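You operate a simulated robot arm through the tools that you are given. There is no shell and no other tool.

You run a simulated robot arm. Do the job below in one go: nothing can be reset, and whatever is moved stays where it is left.

JOB
Move the purple lead from terminal 1 to terminal 7.
Fine: blue rocker off first; back off screw 1 and tighten screw 7 with the purple driver, standing it in its holder after each; screw 1 stays backed off, the rocker stays off.

The check looks at the end state, three seconds after you hand in, the way a careful person would. Anything else that was tipped, shoved, dropped, spilled or broken makes it a failure.

ROBOT AND FRAMES
A 7-joint arm with a two-finger parallel gripper, fixed in place. Base frame: the origin is at the foot of the arm, x ahead of it, y to its left, z up; the work surface is at about z = 78. Units: cm, degrees, N and s.
With the tool pointing down near the work surface it reaches from about 36 to 78 cm from the base axis. Its first joint turns from -143.0 to 143.0 degrees. Payload 3 kg.
The tool frame sits at the grasp point between the pads (the TCP): z along the fingers, y along the line on which they close. The tips reach 3 cm beyond it. Largest opening 11 cm; finger width 2, thickness 1; the body of the gripper, 4.8 by 11.2 cm, starts 5.5 cm behind the TCP.
Orientation is that of the tool frame in the base frame, as a unit quaternion [w, x, y, z]. With the fingers straight down and closing along the base's y, the tool's x points along the base's -x, its y along +y and its z along -z.

CONTROLS
- The arm moves only by the tool send_rows. Its argument "targets" is a list that holds one entry, the list of rows, each a list of 7 numbers: the shift along the tool's x, y, z in cm, then the turn, a rotation vector about the tool's x, y, z in degrees, then the opening, from 0 (shut) to 1 (fully open). In form: [[[x, y, z, ax, ay, az, gripper], ...]]. A call has 1 to 20 rows; each row shifts and turns the commanded pose from where the row before left it, along the tool's axes as they then stand. Each row takes 0.2 s and may step no farther than 5 cm and 8.6 degrees from the row before; otherwise, or with a gripper value out of range, the whole call is refused. A pose out of reach is approached as far as the arm can. The call stops where the force on the tool passes 40 N (or 10 N more than at its start, if that is more) or the arm is blocked; 0.2 s more then pass. Each finger travels about 15.3 cm/s and halts on what it meets, pressing with about 29 N; the grip force reading is that of the motor and also rises with nothing between the fingers. The clock runs only during rows and for 0.2 s after the last one: add rows that do not move to give the fingers time. It gives the time, the measured TCP pose, the force on the tool (base axes), the opening and the grip force at its end, in the units of the frame above (readings bear some noise), with the torque about the TCP (base axes, N m) and any sound that the robot's microphone picked up.
- Cameras (640 x 400 px; columns grow to the right, rows downward): "scene" is fixed at [40.15, 65.02, 161.06]; the picture's right is [-0.86, -0.51, 0.00], its down [-0.32, 0.55, -0.77] and it looks along [0.39, -0.67, -0.63] (base axes); focal length 356 px, centre (320, 200). "wrist" rides on the gripper at [7.2, 1.7, -10.3] in the tool frame; the picture's right is [-0.23, 0.97, 0.00], its down [-0.76, -0.18, -0.62] and it looks along [-0.61, -0.14, 0.78] (tool axes); focal length 222 px, centre (320, 200).
- camera(camera): a new picture of that camera. The clock stands still meanwhile.
- move_column(by): slides the trunk up (or, below 0, down) by that many cm; the arm rides with it, the base frame stays. It gives what a move gives, with no picture.
- measure_at(camera, pixels): for up to 12 pixels [column, row] of the newest picture of that camera ("zoom" is the newest enlarged one), the place [x, y, z] in the base frame of the surface seen there, good to about 0.2 cm. The clock stands still meanwhile.
- enlarge(camera, box): a new picture of the part [left, top, right, bottom] of that camera's present view, enlarged. The clock stands still meanwhile.
- close_job(): hands the job in; it is judged then, once.

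Unless the task says otherwise, let go and move clear before handing in.

The tools are called after "Emit:" as name(argument=value, ...) on one line, values as JSON. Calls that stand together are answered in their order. send_rows: Moves the arm, as the interface text tells. Its arguments: {"type":"object","properties":{"targets":{"type":"array"}},"required":["targets"]} The other tools are called the same way: move_column (by) slides the trunk up or down; camera (camera) takes a picture; measure_at (camera, pixels) gives the place of the surface under pixels of a picture; enlarge (camera, box) takes an enlarged picture of a part of a camera's view; close_job () hands the job in.

At the start:

```text
time_s: 0.0
tcp_pos: [58.89, -2.42, 118.7]
tcp_rot: [0.0, 0.0, 1.0, 0.0]
contact_force: [0.0, 0.4, -0.2]
wrist_torque: [-0.02, 0.0, -0.01]
width: 11.01
finger_force: 0.1
trunk travel left (down, up): [-42.5, 6.5]
```

scene: 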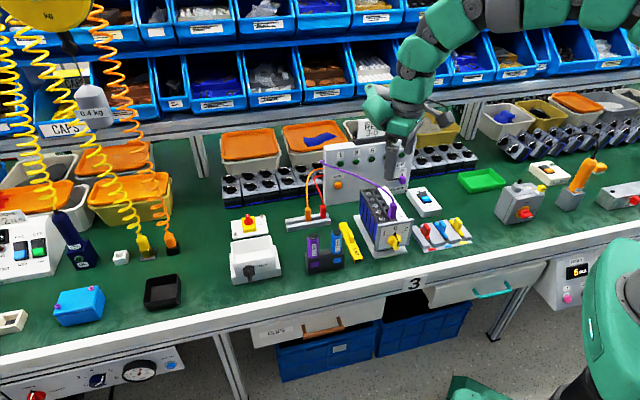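
wrist: 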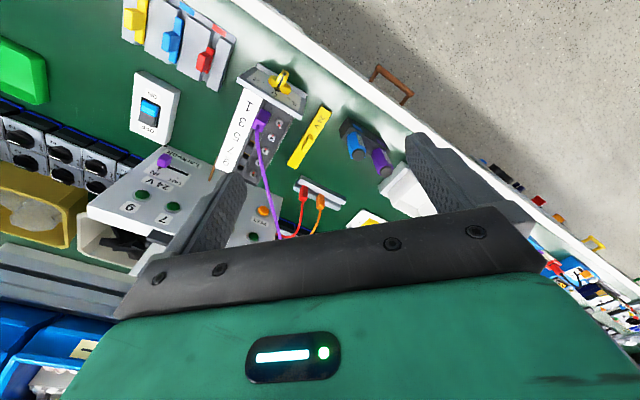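

I see a bench with a terminal block near pixel (380,215) in the scene view, a blue rocker near (423,197), and drivers near (320,250). I'll enlarge these areas before moving anything.

Emit:
enlarge(camera="scene", box=[280, 130, 480, 270])

Emit:
enlarge(camera="wrist", box=[80, 0, 420, 260])

```text
2.86 times, centred on (380, 200) of scene
```

zoom: 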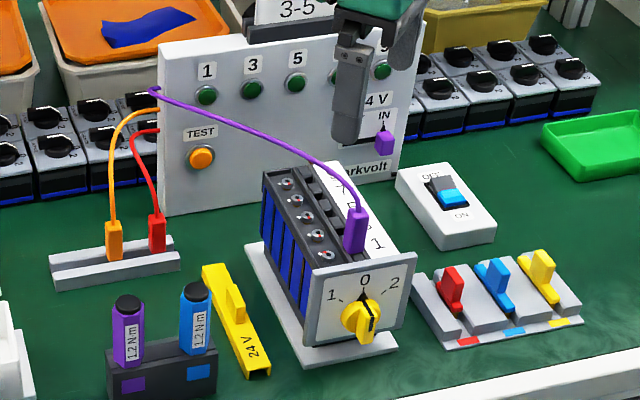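

```text
1.54 times, centred on (250, 130) of wrist
```

zoom: 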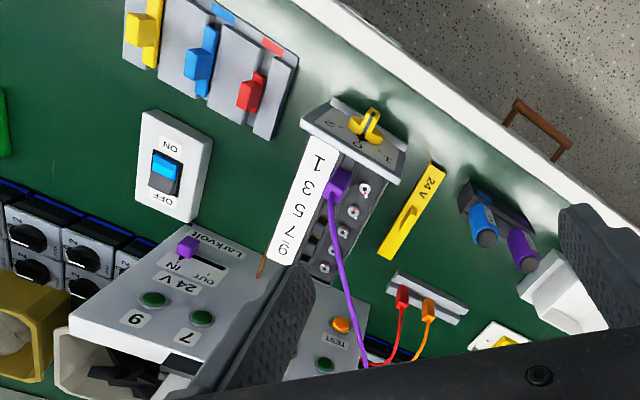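

The zooms show the terminal block with labels 1,3,5,7,9, the purple lead in terminal 1 and the white rocker housing with OFF/ON. Next I'll enlarge each part and measure positions.

Emit:
enlarge(camera="scene", box=[395, 175, 455, 225])

Emit:
enlarge(camera="scene", box=[345, 170, 425, 260])

Emit:
enlarge(camera="scene", box=[290, 215, 370, 285])

Emit:
enlarge(camera="wrist", box=[120, 60, 200, 140])

Emit:
enlarge(camera="wrist", box=[210, 60, 310, 180])

Emit:
enlarge(camera="wrist", box=[310, 90, 420, 200])

```text
8.00 times, centred on (425, 200) of scene
```

zoom: 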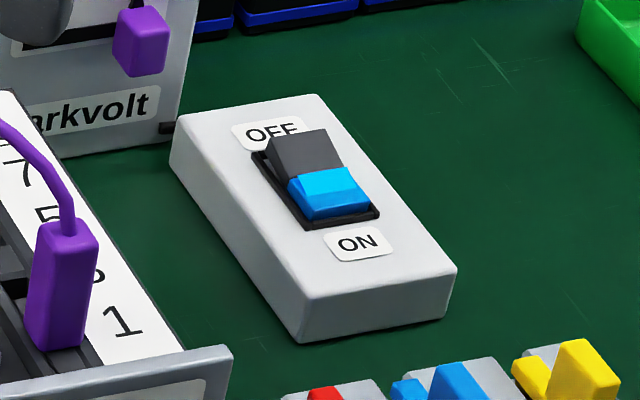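

```text
4.44 times, centred on (385, 215) of scene
```

zoom: 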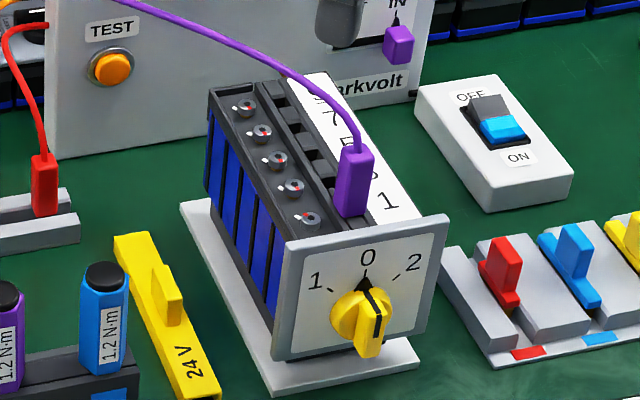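

```text
5.71 times, centred on (330, 250) of scene
```

zoom: 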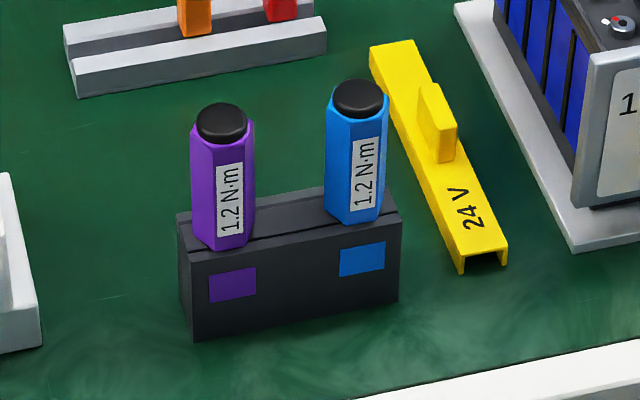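

```text
5.00 times, centred on (160, 100) of wrist
```

zoom: 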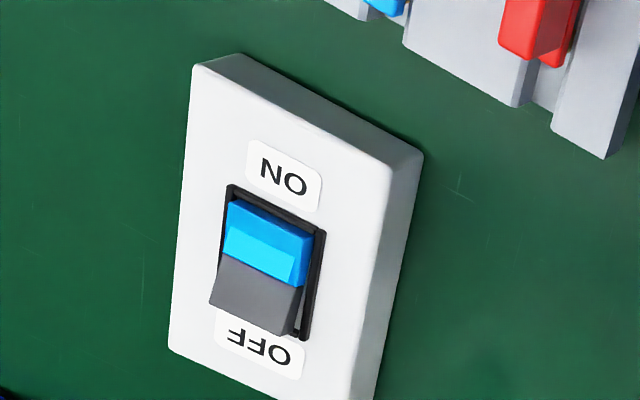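

```text
3.33 times, centred on (260, 120) of wrist
```

zoom: 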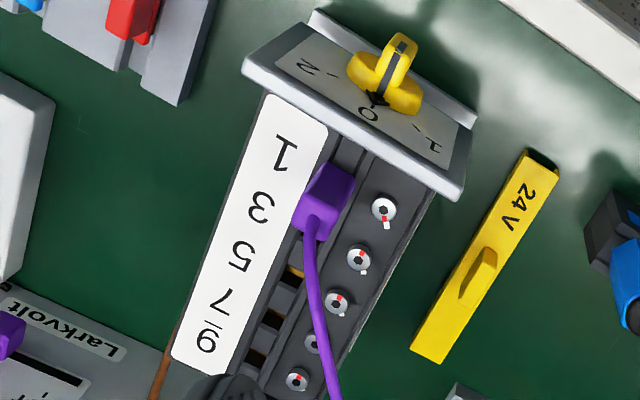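

```text
3.64 times, centred on (365, 145) of wrist
```

zoom: 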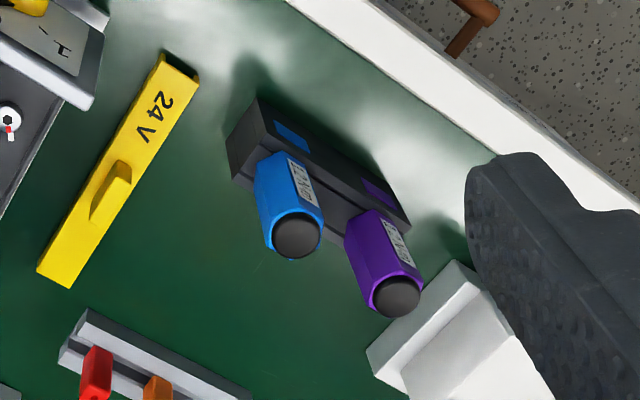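

The rocker's grey OFF end stands raised and its blue ON end is pressed in, so it's ON now. I'll repeat the enlargements and measure the key points in each.

Emit:
enlarge(camera="scene", box=[395, 175, 455, 225])

Emit:
measure_at(camera="zoom", pixels=[[305, 145], [280, 165], [300, 140], [330, 185], [335, 212], [355, 242], [180, 125], [315, 97], [455, 270], [305, 300], [60, 230], [125, 320]])

Emit:
enlarge(camera="wrist", box=[210, 60, 310, 180])

Emit:
measure_at(camera="zoom", pixels=[[384, 209], [359, 257], [336, 303], [312, 344], [297, 379], [345, 155], [290, 280], [272, 320], [258, 358], [283, 155], [205, 345], [330, 185]])

Emit:
enlarge(camera="scene", box=[290, 215, 370, 285])

Emit:
measure_at(camera="zoom", pixels=[[221, 115], [358, 95], [180, 245], [400, 215], [195, 250], [385, 222], [195, 335], [395, 300], [440, 130], [430, 90], [35, 345], [210, 240]])

Emit:
enlarge(camera="scene", box=[345, 170, 425, 260])

Emit:
measure_at(camera="zoom", pixels=[[310, 218], [293, 187], [278, 160], [262, 132], [246, 106], [355, 150], [355, 205], [325, 168], [312, 140], [297, 115], [445, 218], [345, 222]])

```text
8.00 times, centred on (425, 200) of scene
```

zoom: 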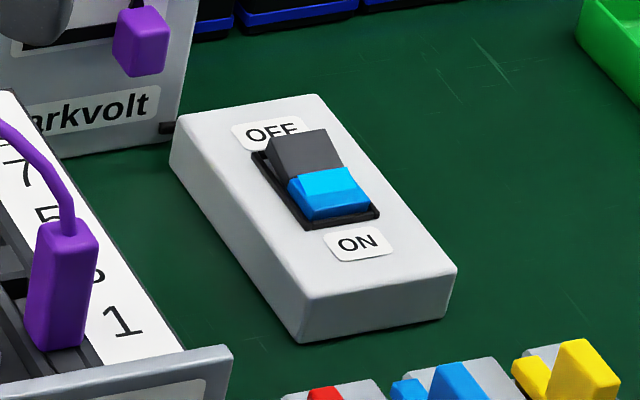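

```text
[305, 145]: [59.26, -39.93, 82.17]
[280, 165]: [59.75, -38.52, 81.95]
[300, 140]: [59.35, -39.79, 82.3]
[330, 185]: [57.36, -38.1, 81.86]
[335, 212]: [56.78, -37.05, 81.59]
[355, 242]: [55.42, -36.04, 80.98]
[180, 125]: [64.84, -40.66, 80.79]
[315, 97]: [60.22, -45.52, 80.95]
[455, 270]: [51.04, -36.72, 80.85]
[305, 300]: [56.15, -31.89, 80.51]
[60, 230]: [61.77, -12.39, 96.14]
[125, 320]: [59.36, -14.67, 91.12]
```

```text
3.33 times, centred on (260, 120) of wrist
```

zoom: 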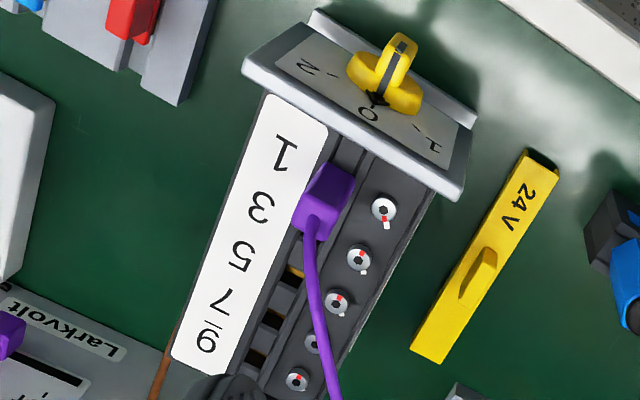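

```text
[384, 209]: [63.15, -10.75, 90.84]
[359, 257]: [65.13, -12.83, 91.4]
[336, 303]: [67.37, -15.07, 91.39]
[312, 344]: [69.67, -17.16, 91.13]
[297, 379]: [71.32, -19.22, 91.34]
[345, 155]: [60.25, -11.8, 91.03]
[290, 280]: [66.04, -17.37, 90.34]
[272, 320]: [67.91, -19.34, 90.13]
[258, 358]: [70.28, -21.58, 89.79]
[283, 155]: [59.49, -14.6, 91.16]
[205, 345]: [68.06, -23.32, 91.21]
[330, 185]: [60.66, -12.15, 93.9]
```

```text
5.71 times, centred on (330, 250) of scene
```

zoom: 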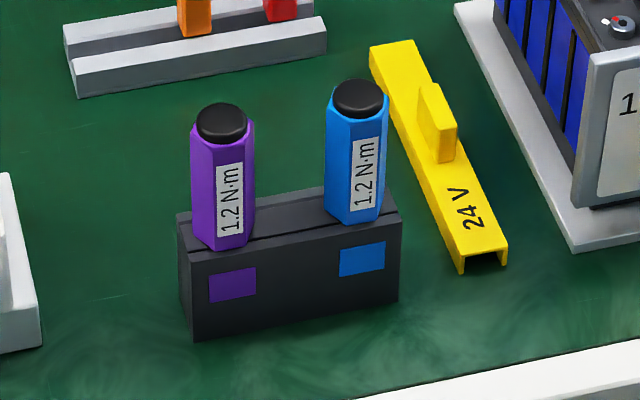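

```text
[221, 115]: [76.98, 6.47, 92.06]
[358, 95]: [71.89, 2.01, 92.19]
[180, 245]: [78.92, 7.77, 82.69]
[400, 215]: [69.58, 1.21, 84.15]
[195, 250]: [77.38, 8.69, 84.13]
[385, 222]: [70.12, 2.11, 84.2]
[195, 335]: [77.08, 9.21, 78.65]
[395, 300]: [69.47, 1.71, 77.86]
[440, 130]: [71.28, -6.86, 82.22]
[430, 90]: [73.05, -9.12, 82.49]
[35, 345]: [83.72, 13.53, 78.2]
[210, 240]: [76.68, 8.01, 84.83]
```

```text
4.44 times, centred on (385, 215) of scene
```

zoom: 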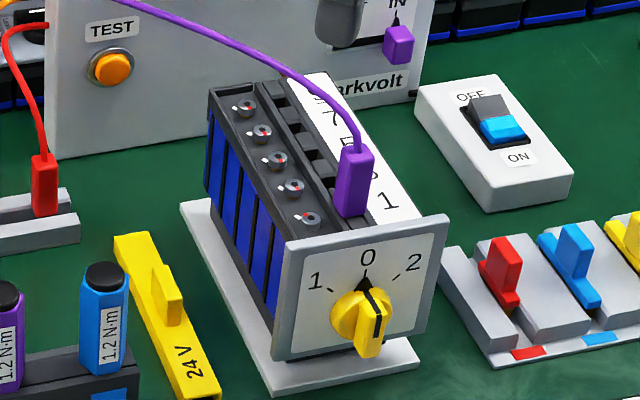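

```text
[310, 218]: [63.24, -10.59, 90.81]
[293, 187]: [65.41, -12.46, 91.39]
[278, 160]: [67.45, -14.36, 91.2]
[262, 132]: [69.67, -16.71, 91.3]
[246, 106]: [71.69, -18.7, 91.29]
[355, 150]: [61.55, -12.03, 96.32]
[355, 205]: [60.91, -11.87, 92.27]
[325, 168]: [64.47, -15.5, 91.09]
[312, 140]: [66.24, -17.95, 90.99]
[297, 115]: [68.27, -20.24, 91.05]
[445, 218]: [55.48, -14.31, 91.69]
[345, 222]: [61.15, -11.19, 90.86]
```

Screws 1–9 measure from about (63.2,-10.7) to (71.5,-19.0), and the purple driver's cap is at (77,6.5,92), near the reach limit. Next I'll measure the surroundings: panel, shelf, cable and bench edge.

Emit:
camera(camera="scene")

Emit:
measure_at(camera="scene", pixels=[[330, 146], [330, 200], [408, 145], [320, 162], [345, 171], [375, 187], [388, 205], [300, 130], [450, 135], [270, 100], [480, 80], [360, 263]])

Emit:
measure_at(camera="scene", pixels=[[400, 280], [250, 310], [305, 212], [322, 212], [255, 235], [250, 270], [420, 165], [395, 165], [520, 185], [590, 160], [480, 190], [350, 125]])

```text
taken
```

scene: 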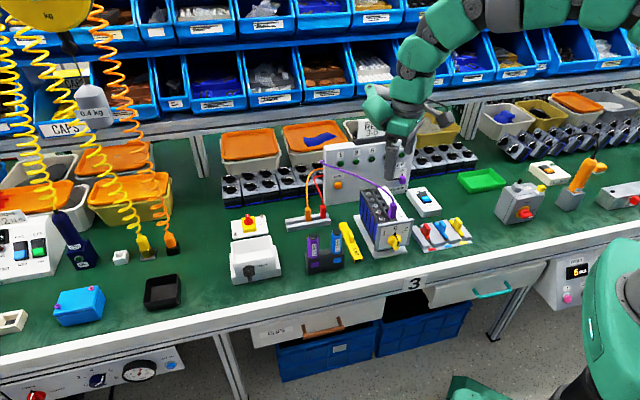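

```text
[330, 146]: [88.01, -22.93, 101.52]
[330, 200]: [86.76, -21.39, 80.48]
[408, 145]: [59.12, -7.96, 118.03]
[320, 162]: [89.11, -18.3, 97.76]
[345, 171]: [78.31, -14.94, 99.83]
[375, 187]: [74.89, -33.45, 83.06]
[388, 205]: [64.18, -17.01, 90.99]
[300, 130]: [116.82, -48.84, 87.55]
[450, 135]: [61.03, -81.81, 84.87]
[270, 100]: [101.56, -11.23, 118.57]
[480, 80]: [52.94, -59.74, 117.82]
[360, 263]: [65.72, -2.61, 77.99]
```

```text
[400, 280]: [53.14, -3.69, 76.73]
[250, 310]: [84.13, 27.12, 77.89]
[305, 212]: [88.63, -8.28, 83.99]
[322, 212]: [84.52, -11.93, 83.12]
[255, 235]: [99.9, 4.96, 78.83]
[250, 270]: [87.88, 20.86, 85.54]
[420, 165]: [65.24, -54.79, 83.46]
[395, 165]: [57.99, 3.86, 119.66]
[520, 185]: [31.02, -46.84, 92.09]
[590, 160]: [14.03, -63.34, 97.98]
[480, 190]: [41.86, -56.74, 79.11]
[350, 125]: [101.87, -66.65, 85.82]
```

The cable drops from the panel's top-left corner (about (89,-18,98)) to the plug in terminal 1, and the shelf front is well behind everything at around 80 cm. I'll move the wrist camera over the terminal block for a close look.

Emit:
send_rows(targets=[[[0.78, -2.02, 2.3, 0, 0, 0, 1], [0.78, -2.02, 2.3, 0, 0, 0, 1], [0.78, -2.02, 2.3, 0, 0, 0, 1], [0.78, -2.02, 2.3, 0, 0, 0, 1], [0.78, -2.02, 2.3, 0, 0, 0, 1], [0, 0, 0, 0, 0, 0, 1]]])

Emit:
camera(camera="wrist")

```text
time_s: 1.4
tcp_pos: [55.09, -12.74, 107.24]
tcp_rot: [-0.001, 0.0, 1.0, 0.001]
contact_force: [0.2, -0.5, -0.6]
wrist_torque: [0.03, -0.02, 0.02]
width: 11.02
finger_force: 0.0
trunk travel left (down, up): [-42.5, 6.5]
```

```text
taken
```

wrist: 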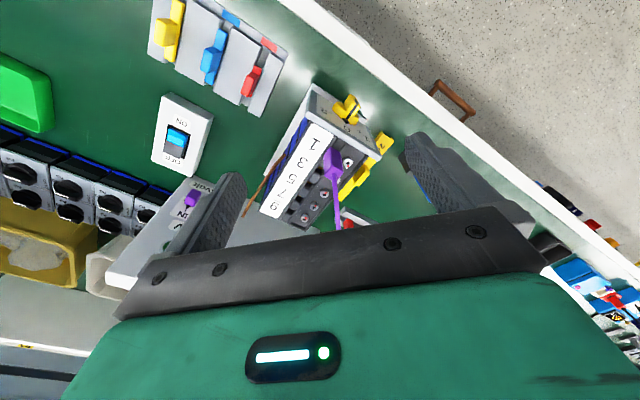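

The block is now centred near (315,170) with all five screws visible. I'll enlarge it and measure.

Emit:
enlarge(camera="wrist", box=[255, 110, 375, 235])

Emit:
enlarge(camera="wrist", box=[290, 135, 360, 185])

Emit:
enlarge(camera="wrist", box=[280, 175, 350, 225])

```text
3.20 times, centred on (315, 172) of wrist
```

zoom: 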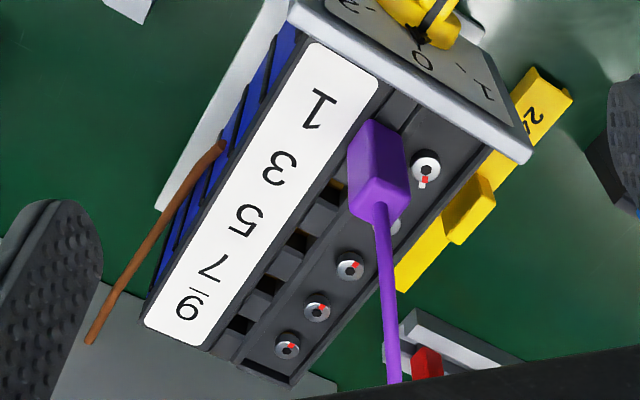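

```text
8.00 times, centred on (325, 160) of wrist
```

zoom: 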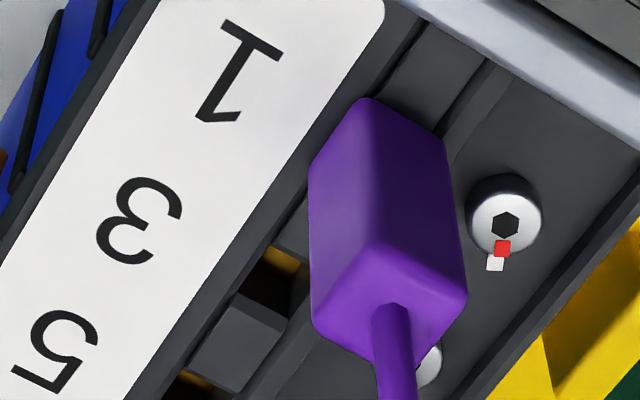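

```text
8.00 times, centred on (315, 200) of wrist
```

zoom: 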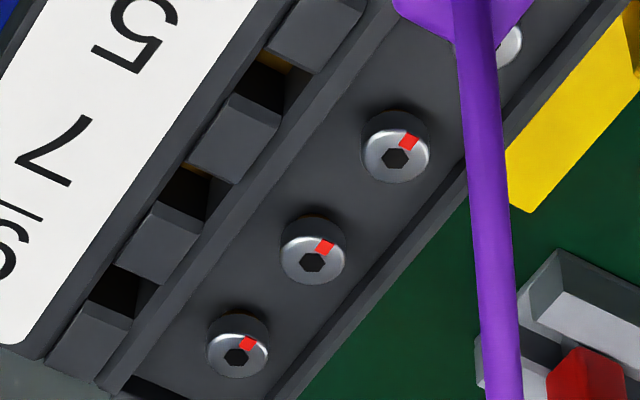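

Screw 1 sits low with its red mark beside a white reference mark at (494,263), while the loose screws stand higher with red marks pointing toward the front. I'll zoom in from both cameras to read the angles.

Emit:
enlarge(camera="scene", box=[354, 186, 384, 224])

Emit:
enlarge(camera="wrist", box=[335, 150, 365, 175])

Emit:
measure_at(camera="zoom", pixels=[[100, 100], [400, 60], [330, 215], [250, 300], [330, 120], [300, 240]])

```text
10.53 times, centred on (369, 205) of scene
```

zoom: 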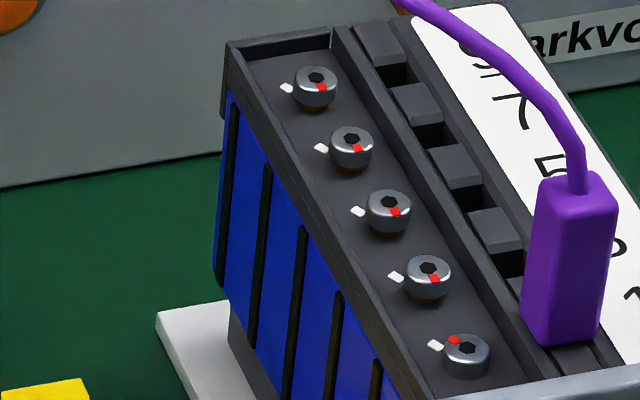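

```text
16.00 times, centred on (350, 162) of wrist
```

zoom: 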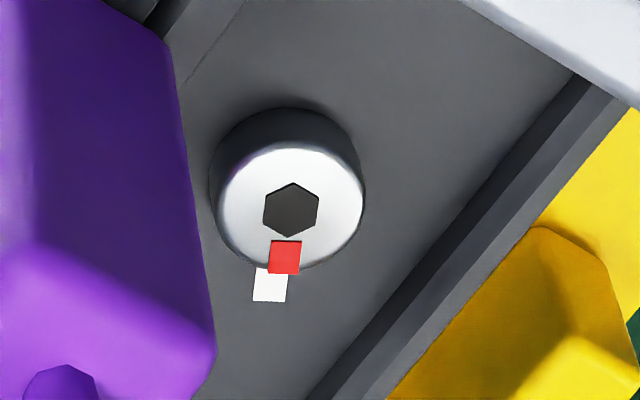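

```text
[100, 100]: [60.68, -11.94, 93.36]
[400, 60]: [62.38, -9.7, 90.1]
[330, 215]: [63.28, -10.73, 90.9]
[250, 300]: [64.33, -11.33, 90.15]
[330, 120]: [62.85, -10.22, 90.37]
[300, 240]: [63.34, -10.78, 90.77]
```

The white mark lies about -18° from the screw centre, and loose screws have their red marks near 145°, so backing off is roughly half a turn counter-clockwise. I'll check the cable's height around screw 1 and the hole geometry.

Emit:
enlarge(camera="scene", box=[354, 165, 404, 215])

Emit:
enlarge(camera="scene", box=[354, 186, 384, 224])

Emit:
measure_at(camera="zoom", pixels=[[582, 175], [575, 140], [555, 103], [525, 72], [490, 45], [450, 20], [415, 3], [560, 190], [600, 205], [560, 345], [600, 320], [530, 300]])

Emit:
measure_at(camera="zoom", pixels=[[395, 72], [430, 130], [468, 200], [508, 262], [380, 40], [415, 100], [455, 160], [490, 225], [316, 76], [352, 132], [388, 202], [428, 268]])

```text
8.00 times, centred on (379, 190) of scene
```

zoom: 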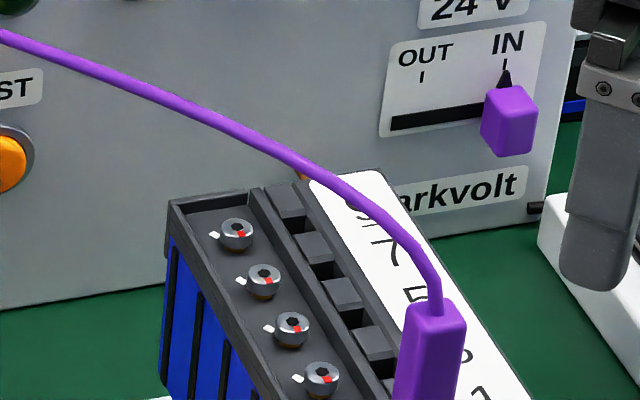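

```text
10.53 times, centred on (369, 205) of scene
```

zoom: 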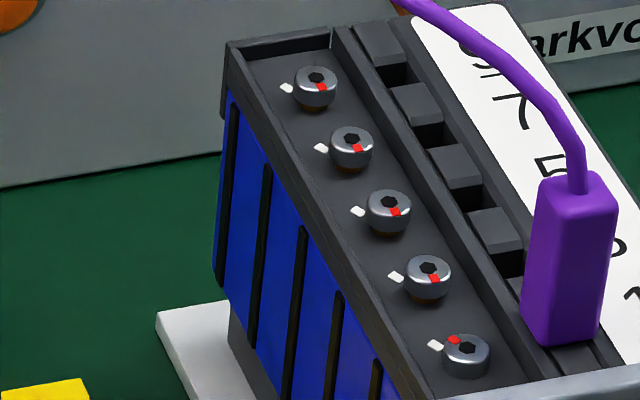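

```text
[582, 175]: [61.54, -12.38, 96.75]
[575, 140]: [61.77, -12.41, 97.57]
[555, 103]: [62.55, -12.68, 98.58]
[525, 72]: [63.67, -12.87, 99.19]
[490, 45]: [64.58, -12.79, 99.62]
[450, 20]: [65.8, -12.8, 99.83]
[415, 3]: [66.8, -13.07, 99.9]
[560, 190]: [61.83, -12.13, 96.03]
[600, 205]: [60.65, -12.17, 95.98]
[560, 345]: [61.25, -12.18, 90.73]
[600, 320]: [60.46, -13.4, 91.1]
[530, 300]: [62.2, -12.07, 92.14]
```

```text
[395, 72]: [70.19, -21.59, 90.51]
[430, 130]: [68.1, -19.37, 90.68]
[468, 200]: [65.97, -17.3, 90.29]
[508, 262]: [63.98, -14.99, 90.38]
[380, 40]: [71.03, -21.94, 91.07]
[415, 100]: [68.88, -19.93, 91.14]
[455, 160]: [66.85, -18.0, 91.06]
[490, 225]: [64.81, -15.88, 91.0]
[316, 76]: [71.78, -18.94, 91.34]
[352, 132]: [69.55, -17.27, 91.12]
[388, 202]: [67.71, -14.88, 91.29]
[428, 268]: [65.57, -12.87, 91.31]
```

The plug top is near (61.2,-12.5,96.1), the cable crosses about 2 cm beside screw 1 at z≈99, and hole 7 is around (67.6,-19). I'll do the rocker first and bring the wrist camera over it with the tool turned to line up with the bench.

Emit:
send_rows(targets=[[[0.64, -3.28, 1.2, 0, 0, 0, 1], [0.64, -3.28, 1.2, 0, 0, 0, 1], [0.64, -3.28, 1.2, 0, 0, 0, 0.8], [0.64, -3.28, 1.2, 0, 0, 0, 0.6], [0.64, -3.28, 1.2, 0, 0, 0, 0.4], [0, 0, 0, 0, 0, 7.5, 0.2], [0, 0, 0, 0, 0, 7.5, 0], [0, 0, 0, 0, 0, 7.5, 0], [0, 0, 0, 0, 0, 7.5, 0], [0, 0, 0, 0, 0, 7.5, 0], [0, 0, 0, 0, 0, 7.5, 0], [0, 0, 0, 0, 0, 0, 0]]])

Emit:
camera(camera="wrist")

```text
time_s: 4.0
tcp_pos: [51.82, -28.94, 101.24]
tcp_rot: [0.0, 0.383, 0.924, 0.0]
contact_force: [-0.3, 0.5, -0.4]
wrist_torque: [-0.01, 0.02, 0.04]
width: 0.02
finger_force: 29.1
trunk travel left (down, up): [-42.5, 6.5]
```

```text
taken
```

wrist: 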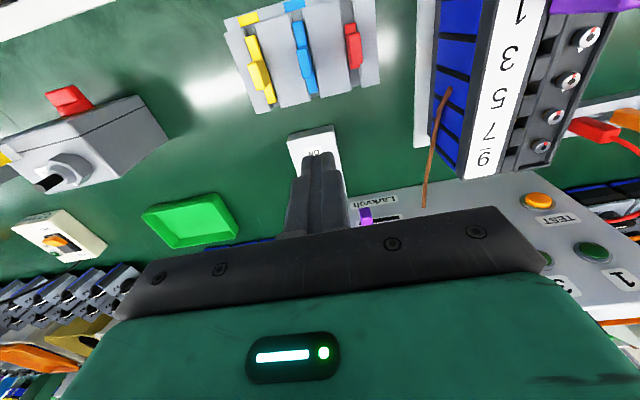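

The closed fingers hide the rocker at (315,190). I'll open them to see it, without moving the arm.

Emit:
send_rows(targets=[[[0, 0, 0, 0, 0, 0, 1], [0, 0, 0, 0, 0, 0, 1], [0, 0, 0, 0, 0, 0, 1]]])

Emit:
enlarge(camera="wrist", box=[260, 110, 380, 220])

```text
time_s: 4.8
tcp_pos: [51.73, -28.89, 101.31]
tcp_rot: [0.0, 0.383, 0.924, -0.001]
contact_force: [-0.7, 0.4, -0.3]
wrist_torque: [0.02, -0.01, 0.01]
width: 10.99
finger_force: 0.0
trunk travel left (down, up): [-42.5, 6.5]
```

```text
3.64 times, centred on (320, 165) of wrist
```

zoom: 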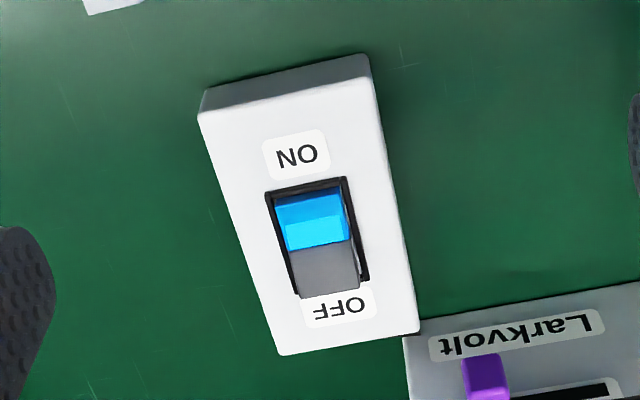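

Emit:
measure_at(camera="zoom", pixels=[[300, 290], [350, 285], [325, 270], [325, 285], [300, 260], [350, 255], [280, 200], [345, 190], [315, 232], [368, 278], [270, 195], [315, 210]])

```text
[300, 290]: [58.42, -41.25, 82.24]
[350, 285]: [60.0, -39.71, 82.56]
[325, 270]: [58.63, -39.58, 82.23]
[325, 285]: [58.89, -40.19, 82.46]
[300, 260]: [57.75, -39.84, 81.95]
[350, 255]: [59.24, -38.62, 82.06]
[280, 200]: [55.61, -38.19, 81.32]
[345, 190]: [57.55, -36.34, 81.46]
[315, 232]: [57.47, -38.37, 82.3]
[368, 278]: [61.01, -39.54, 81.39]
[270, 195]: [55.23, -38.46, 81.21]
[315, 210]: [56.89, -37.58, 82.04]
```

The rocker's raised grey end is centred at about (59.2,-40.5,82.4), with the pivot near (57.9,-38.9). I'll close the fingers, move above the outer part of the OFF end, and come down to just above it.

Emit:
send_rows(targets=[[[-3.33, -0.68, 0, 0, 0, 0, 0.7], [-3.33, -0.68, 0, 0, 0, 0, 0.4], [-3.33, -0.68, 0, 0, 0, 0, 0.1], [-3.33, -0.68, 0, 0, 0, 0, 0], [0, 0, 3, 0, 0, 0, 0], [0, 0, 3, 0, 0, 0, 0], [0, 0, 3, 0, 0, 0, 0], [0, 0, 2.5, 0, 0, 0, 0], [0, 0, 1.5, 0, 0, 0, 0], [0, 0, 0, 0, 0, 0, 0]]])

Emit:
enlarge(camera="scene", box=[380, 130, 480, 230])

Emit:
camera(camera="scene")

```text
time_s: 6.3
tcp_pos: [59.56, -40.67, 94.69]
tcp_rot: [0.012, 0.383, 0.924, -0.002]
contact_force: [-15.7, 13.1, 20.6]
wrist_torque: [-1.38, -2.37, 0.47]
width: 0.04
finger_force: 28.8
trunk travel left (down, up): [-42.5, 6.5]
stopped in row 7: the force on the tool passed its limit at 59 N (the readings are from after the stop); the commanded pose is now the measured one
```

```text
4.00 times, centred on (430, 180) of scene
```

zoom: 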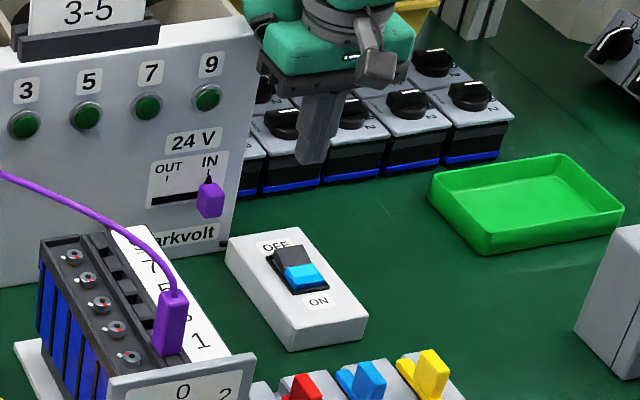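

```text
taken
```

scene: 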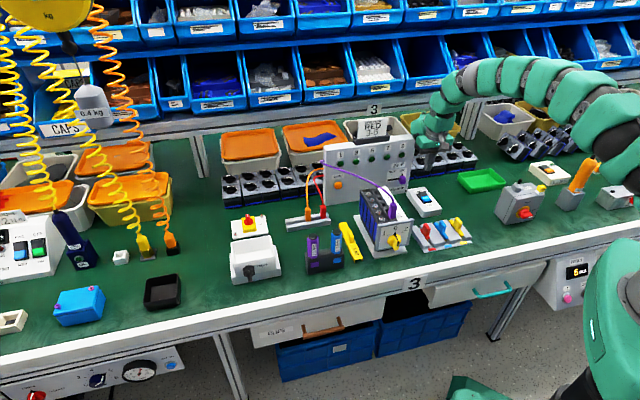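

The descent stopped early at z=94.7 with the force pushing the tool toward the front and up. From the torque, the contact is about 8–10 cm above the TCP on the back side, which suggests the panel's top edge. I'll measure the panel's right end and top.

Emit:
enlarge(camera="scene", box=[380, 110, 480, 210])

Emit:
camera(camera="wrist")

```text
4.00 times, centred on (430, 160) of scene
```

zoom: 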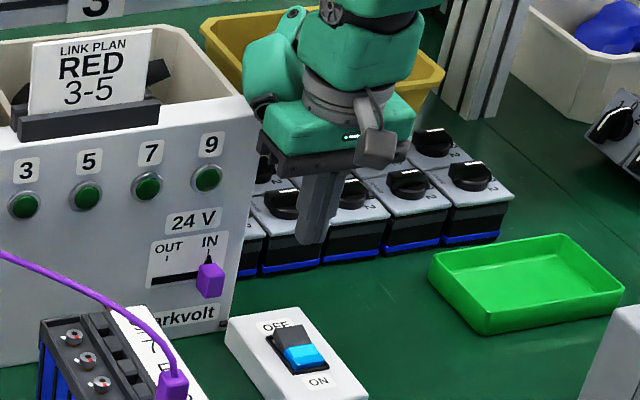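

```text
taken
```

wrist: 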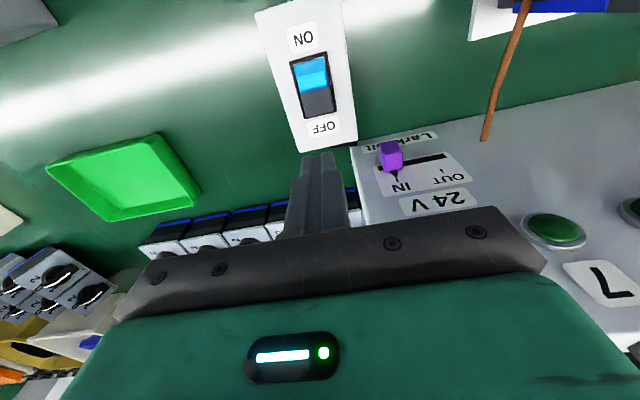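

The link-plan card sits in the panel, and the hand's left end at zoom (255,110) looks right against the panel's top-right corner. I'll measure there.

Emit:
measure_at(camera="zoom", pixels=[[247, 108], [240, 150], [228, 310], [200, 110], [160, 112], [245, 90], [265, 130], [300, 120], [270, 165], [340, 160], [240, 200], [320, 235]])

```text
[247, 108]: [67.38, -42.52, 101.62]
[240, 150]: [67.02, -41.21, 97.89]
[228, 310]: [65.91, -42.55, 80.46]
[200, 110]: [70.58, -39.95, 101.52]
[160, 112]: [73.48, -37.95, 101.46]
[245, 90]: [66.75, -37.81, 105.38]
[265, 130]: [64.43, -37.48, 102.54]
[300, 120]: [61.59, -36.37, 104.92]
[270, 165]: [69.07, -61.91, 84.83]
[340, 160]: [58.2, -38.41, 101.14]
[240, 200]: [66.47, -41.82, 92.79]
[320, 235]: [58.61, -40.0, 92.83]
```

The panel's top-right corner is at (67.4,-42.5,101.6) and the hand's left end is touching it. I'll back off up and toward the front, then tilt the tool 25° so the hand leans away from the panel.

Emit:
send_rows(targets=[[[1, 0, -2, 0, 0, 0, 0], [1.5, 0, -3, 0, 0, 0, 0], [1, 0, -2, 0, 0, 0, 0], [0, 0, 0, 0, -8.33, 0, 0], [0, 0, 0, 0, -8.33, 0, 0], [0, 0, 0, 0, -8.33, 0, 0], [0, 0, 0, 0, 0, 0, 0]]])

Emit:
camera(camera="scene")

Emit:
measure_at(camera="scene", pixels=[[375, 187], [330, 200], [411, 145], [330, 146], [300, 170], [390, 138]])

Emit:
enlarge(camera="scene", box=[320, 110, 480, 230])

```text
time_s: 8.0
tcp_pos: [57.16, -38.24, 101.21]
tcp_rot: [0.208, 0.374, 0.9, -0.085]
contact_force: [-0.7, 0.3, -0.2]
wrist_torque: [-0.01, 0.0, 0.02]
width: 0.0
finger_force: 29.2
trunk travel left (down, up): [-42.5, 6.5]
```

```text
taken
```

scene: 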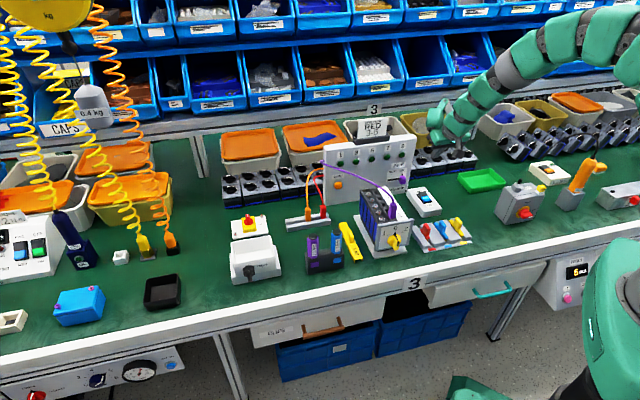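

```text
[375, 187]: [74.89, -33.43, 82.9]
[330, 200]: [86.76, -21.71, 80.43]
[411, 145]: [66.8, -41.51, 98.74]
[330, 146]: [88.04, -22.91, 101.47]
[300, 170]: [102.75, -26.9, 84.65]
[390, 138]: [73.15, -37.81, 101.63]
```

```text
3.33 times, centred on (400, 170) of scene
```

zoom: 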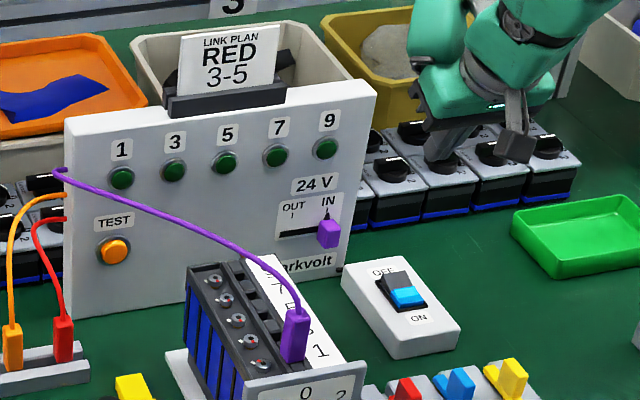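

The panel hasn't moved: (375,187) still reads (74.89,-33.43). The tool is now tilted with the hand leaning to the front, so I'll descend to about 2 cm above the rocker's OFF end.

Emit:
send_rows(targets=[[[0.895, 0, 3.23, 0, 0, 0, 0], [0.895, 0, 3.23, 0, 0, 0, 0], [0.895, 0, 3.23, 0, 0, 0, 0], [0.895, 0, 3.23, 0, 0, 0, 0], [0, 0, 0, 0, 0, 0, 0]]])

Emit:
enlarge(camera="scene", box=[390, 140, 470, 220])

Emit:
enlarge(camera="wrist", box=[240, 60, 400, 220])

```text
time_s: 9.2
tcp_pos: [58.71, -39.86, 88.07]
tcp_rot: [0.207, 0.374, 0.9, -0.084]
contact_force: [-0.8, -0.9, 0.9]
wrist_torque: [0.02, -0.02, 0.04]
width: 0.0
finger_force: 28.4
trunk travel left (down, up): [-42.5, 6.5]
```

```text
5.00 times, centred on (430, 180) of scene
```

zoom: 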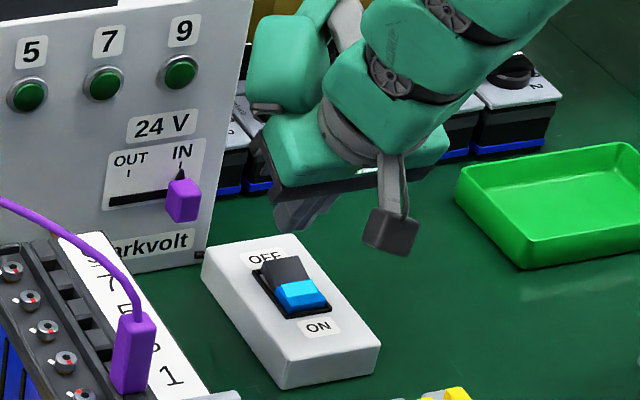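

```text
2.50 times, centred on (320, 140) of wrist
```

zoom: 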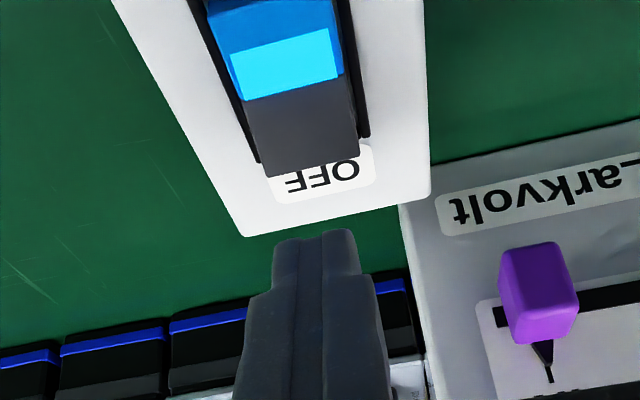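

The fingertip's front corner is over the grey OFF end, about 2.5 cm above it. I'll go straight down slowly to press it.

Emit:
send_rows(targets=[[[0.432, 0, 0.902, 0, 0, 0, 0], [0.432, 0, 0.902, 0, 0, 0, 0], [0.13, 0, 0.27, 0, 0, 0, 0], [0.13, 0, 0.27, 0, 0, 0, 0], [0.13, 0, 0.27, 0, 0, 0, 0], [0.13, 0, 0.27, 0, 0, 0, 0], [0, 0, 0, 0, 0, 0, 0]]])

Emit:
enlarge(camera="scene", box=[390, 140, 470, 220])

Emit:
enlarge(camera="wrist", box=[240, 60, 400, 220])

```text
time_s: 10.8
tcp_pos: [58.92, -39.88, 85.15]
tcp_rot: [0.209, 0.374, 0.9, -0.084]
contact_force: [-0.9, 0.2, 18.0]
wrist_torque: [-0.04, -0.04, 0.11]
width: 0.0
finger_force: 28.9
trunk travel left (down, up): [-42.5, 6.5]
heard: click
```

```text
5.00 times, centred on (430, 180) of scene
```

zoom: 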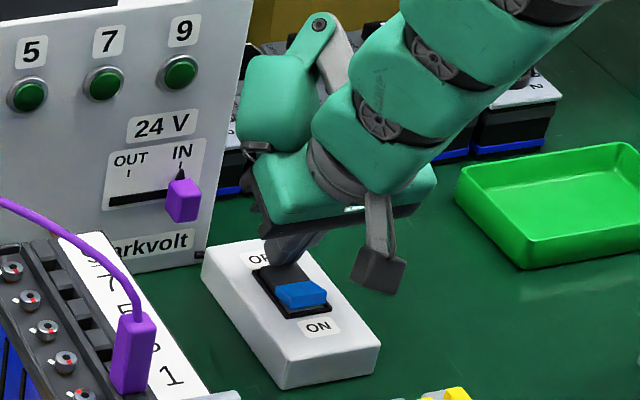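

```text
2.50 times, centred on (320, 140) of wrist
```

zoom: 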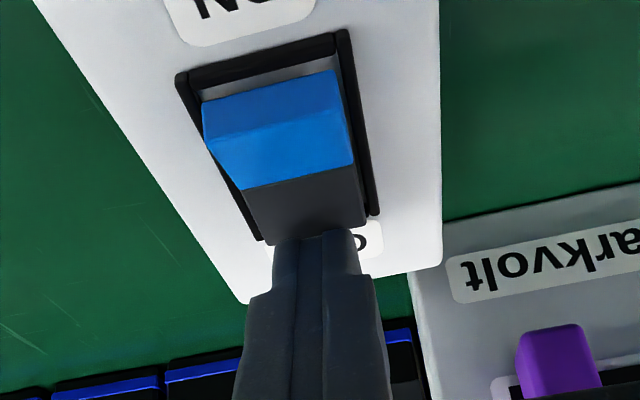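

A click was heard and the blue end is now raised and dark at zoom (300,295), so the rocker has flipped to OFF. I'll lift straight up and check it.

Emit:
send_rows(targets=[[[-0.86, 0, -1.8, 0, 0, 0, 0], [-1.73, 0, -3.6, 0, 0, 0, 0], [-1.73, 0, -3.6, 0, 0, 0, 0], [-1.73, 0, -3.6, 0, 0, 0, 0], [-1.73, 0, -3.6, 0, 0, 0, 0], [0, 0, 0, 0, 8.33, 0, 0], [0, 0, 0, 0, 8.33, 0, 0], [0, 0, 0, 0, 8.33, 0, 0], [0, 0, 0, 0, 0, 0, 0]]])

Emit:
enlarge(camera="scene", box=[390, 160, 470, 230])

```text
time_s: 12.8
tcp_pos: [58.76, -39.78, 102.81]
tcp_rot: [0.007, 0.384, 0.924, -0.001]
contact_force: [-0.4, -0.5, -0.8]
wrist_torque: [0.0, 0.01, -0.01]
width: 0.0
finger_force: 28.7
trunk travel left (down, up): [-42.5, 6.5]
```

```text
5.71 times, centred on (430, 195) of scene
```

zoom: 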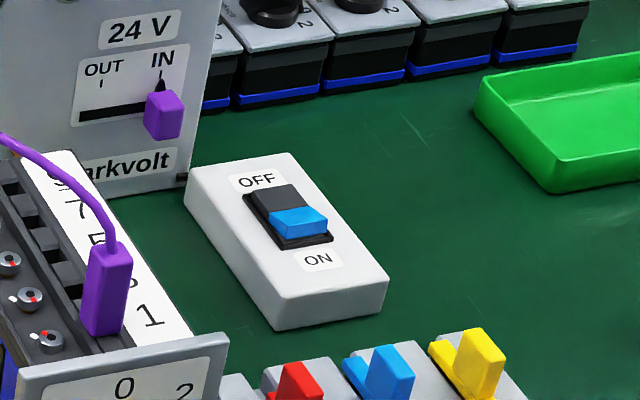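

The zoom shows the grey OFF end down and the blue end up, so the rocker is OFF. I'll raise the arm and cross over to the purple driver near (77,6.5), turning the gripper to match its hex flats.

Emit:
send_rows(targets=[[[0, 0, -3.6, 0, 0.8, 0, 0], [0, 0, -3.6, 0, 0, 0, 0], [1.803, 4.147, 0, 0, 0, 0, 0.2], [1.803, 4.147, 0, 0, 0, 0, 0.4], [1.803, 4.147, 0, 0, 0, 0, 0.5], [1.803, 4.147, 0, 0, 0, 0, 0.5], [1.803, 4.147, 0, 0, 0, 0, 0.5], [1.803, 4.147, 0, 0, 0, 0, 0.5], [1.803, 4.147, 0, 0, 0, 0, 0.5], [1.803, 4.147, 0, 0, 0, 0, 0.5], [1.803, 4.147, 0, 0, 0, 0, 0.5], [1.803, 4.147, 0, 0, 0, 0, 0.5], [0, 0, 0, 0, 0, 7.5, 0.5], [0, 0, 0, 0, 0, 7.5, 0.5], [0, 0, 0, 0, 0, 7.5, 0.5], [0, 0, 0, 0, 0, 7.5, 0.5], [0, 0, 0, 0, 0, 0, 0.5]]])

Emit:
camera(camera="wrist")

Emit:
camera(camera="scene")

```text
time_s: 16.4
tcp_pos: [75.29, 2.28, 110.27]
tcp_rot: [0.001, 0.61, 0.793, 0.002]
contact_force: [0.0, 0.7, 0.1]
wrist_torque: [0.0, -0.01, 0.0]
width: 5.5
finger_force: 0.1
trunk travel left (down, up): [-42.5, 6.5]
```

```text
taken
```

wrist: 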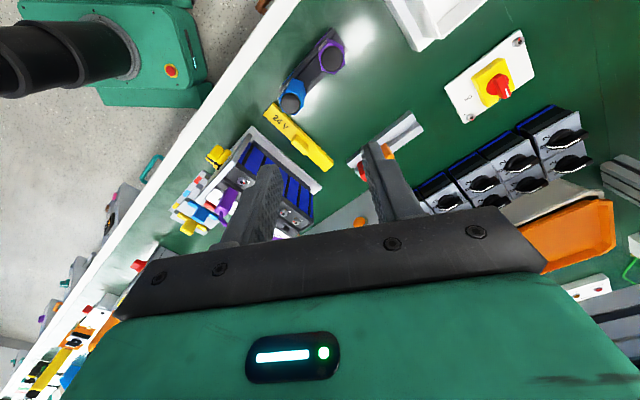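

```text
taken
```

scene: 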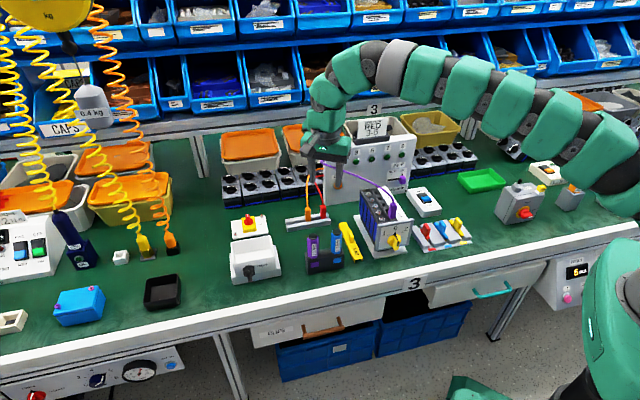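

The arm reached (75.3,2.3,110.3), and the drivers are visible at wrist pixels (330,55) and (292,100). I'll measure the purple driver precisely from here.

Emit:
enlarge(camera="wrist", box=[270, 20, 370, 120])

Emit:
enlarge(camera="scene", box=[295, 225, 355, 280])

```text
4.00 times, centred on (320, 70) of wrist
```

zoom: 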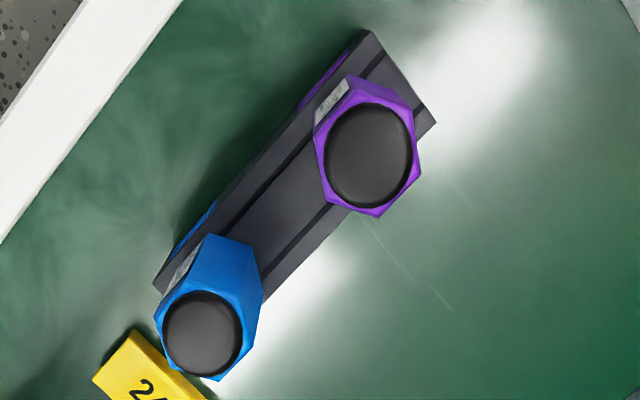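

```text
7.27 times, centred on (325, 252) of scene
```

zoom: 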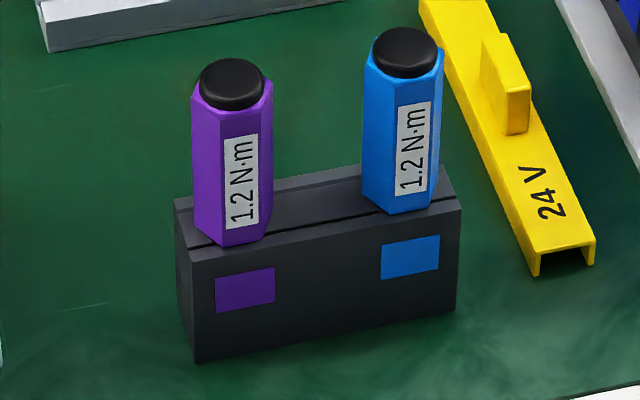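

I'll measure points on the purple driver's cap, hex and holder from both zooms.

Emit:
measure_at(camera="zoom", pixels=[[231, 83], [210, 85], [252, 83], [231, 68], [231, 97], [200, 235], [230, 243], [265, 232], [232, 150], [404, 50], [176, 205], [460, 205]])

Emit:
enlarge(camera="wrist", box=[270, 20, 370, 120])

Emit:
measure_at(camera="zoom", pixels=[[368, 155], [368, 112], [368, 200], [335, 155], [400, 155], [345, 78], [416, 115], [414, 180], [376, 214], [330, 188], [203, 335], [435, 122]])

```text
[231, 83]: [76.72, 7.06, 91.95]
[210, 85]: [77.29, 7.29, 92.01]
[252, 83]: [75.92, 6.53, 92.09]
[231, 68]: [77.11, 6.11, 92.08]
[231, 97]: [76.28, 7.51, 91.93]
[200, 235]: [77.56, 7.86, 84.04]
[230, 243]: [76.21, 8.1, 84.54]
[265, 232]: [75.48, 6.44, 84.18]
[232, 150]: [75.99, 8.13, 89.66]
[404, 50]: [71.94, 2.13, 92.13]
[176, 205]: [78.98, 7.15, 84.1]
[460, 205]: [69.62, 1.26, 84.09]
```

```text
4.00 times, centred on (320, 70) of wrist
```

zoom: 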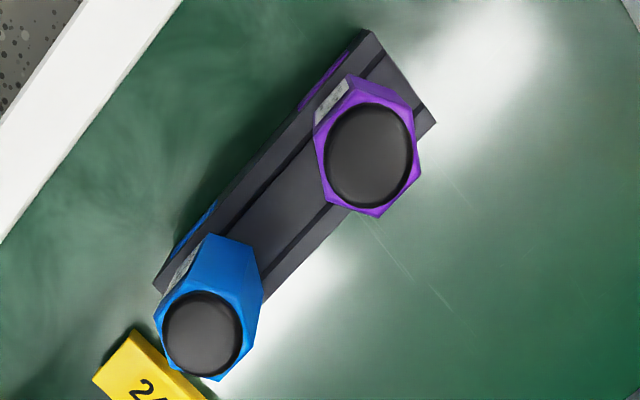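

```text
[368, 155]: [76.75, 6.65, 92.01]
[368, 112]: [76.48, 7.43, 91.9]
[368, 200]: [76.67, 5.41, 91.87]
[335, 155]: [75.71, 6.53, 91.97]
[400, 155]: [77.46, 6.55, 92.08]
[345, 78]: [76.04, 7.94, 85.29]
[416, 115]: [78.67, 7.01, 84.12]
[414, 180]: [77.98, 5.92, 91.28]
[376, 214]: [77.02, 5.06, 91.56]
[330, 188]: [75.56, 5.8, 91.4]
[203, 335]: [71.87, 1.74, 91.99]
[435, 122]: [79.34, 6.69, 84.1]
```

The purple handle is centred at about (76.65,6.65), with its cap top at 92.0 and flats at 15°/75°/135°. I'll move above it and descend to just over the cap for an alignment check.

Emit:
send_rows(targets=[[[1.935, 1.2, 0, 0, 0, 0, 0.5], [1.935, 1.2, 0, 0, 0, 0, 0.5], [0, 0, 3.5, 0, 0, 0, 0.5], [0, 0, 3.5, 0, 0, 0, 0.5], [0, 0, 3.5, 0, 0, 0, 0.5], [0, 0, 3.5, 0, 0, 0, 0.5], [0, 0, 0, 0, 0, 0, 0.5], [0, 0, 0, 0, 0, 0, 0.5]]])

Emit:
camera(camera="wrist")

Emit:
enlarge(camera="scene", box=[285, 190, 375, 280])

```text
time_s: 18.1
tcp_pos: [76.71, 6.74, 96.14]
tcp_rot: [0.001, 0.61, 0.793, 0.001]
contact_force: [0.4, 0.1, -0.4]
wrist_torque: [0.03, 0.0, 0.0]
width: 5.51
finger_force: 0.1
trunk travel left (down, up): [-42.5, 6.5]
```

```text
taken
```

wrist: 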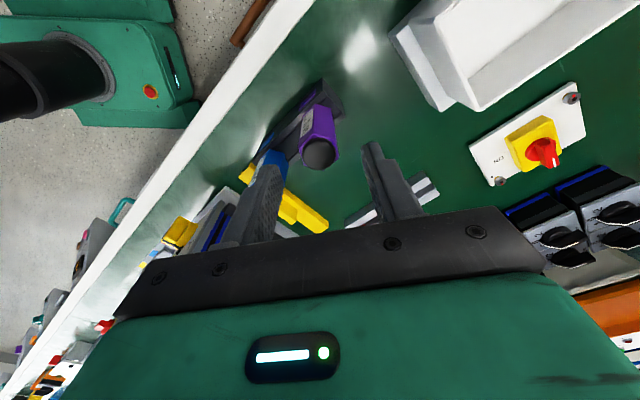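

```text
4.44 times, centred on (330, 235) of scene
```

zoom: 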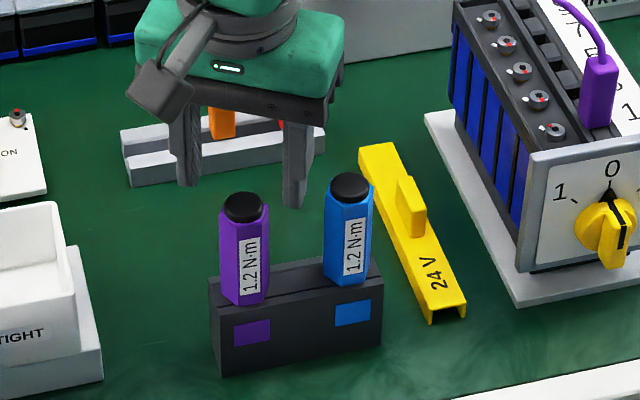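

The fingers straddle the purple driver cleanly and stay clear of the blue one. I'll descend to z=91.5 and close on the handle.

Emit:
send_rows(targets=[[[0, 0, 2.3, 0, 0, 0, 0.5], [0, 0, 2.3, 0, 0, 0, 0.5], [0, 0, 0, 0, 0, 0, 0.5], [0, 0, 0, 0, 0, 0, 0.35], [0, 0, 0, 0, 0, 0, 0.28], [0, 0, 0, 0, 0, 0, 0.2], [0, 0, 0, 0, 0, 0, 0.1], [0, 0, 0, 0, 0, 0, 0.0], [0, 0, 0, 0, 0, 0, 0.0]]])

Emit:
enlarge(camera="scene", box=[285, 190, 375, 280])

```text
time_s: 20.1
tcp_pos: [76.71, 6.76, 91.64]
tcp_rot: [0.001, 0.609, 0.793, 0.002]
contact_force: [0.4, -0.5, 1.1]
wrist_torque: [0.01, 0.02, 0.01]
width: 2.72
finger_force: 29.5
trunk travel left (down, up): [-42.5, 6.5]
```

```text
4.44 times, centred on (330, 235) of scene
```

zoom: 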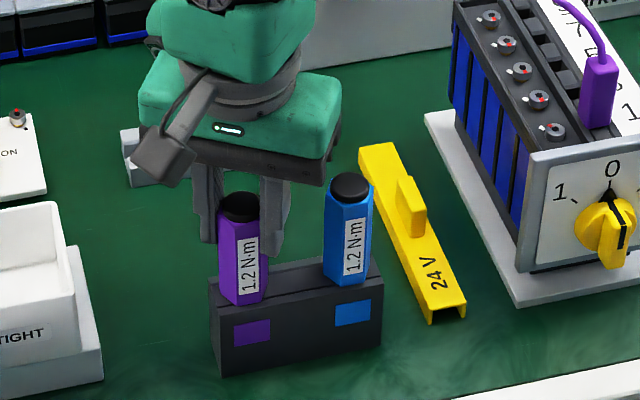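

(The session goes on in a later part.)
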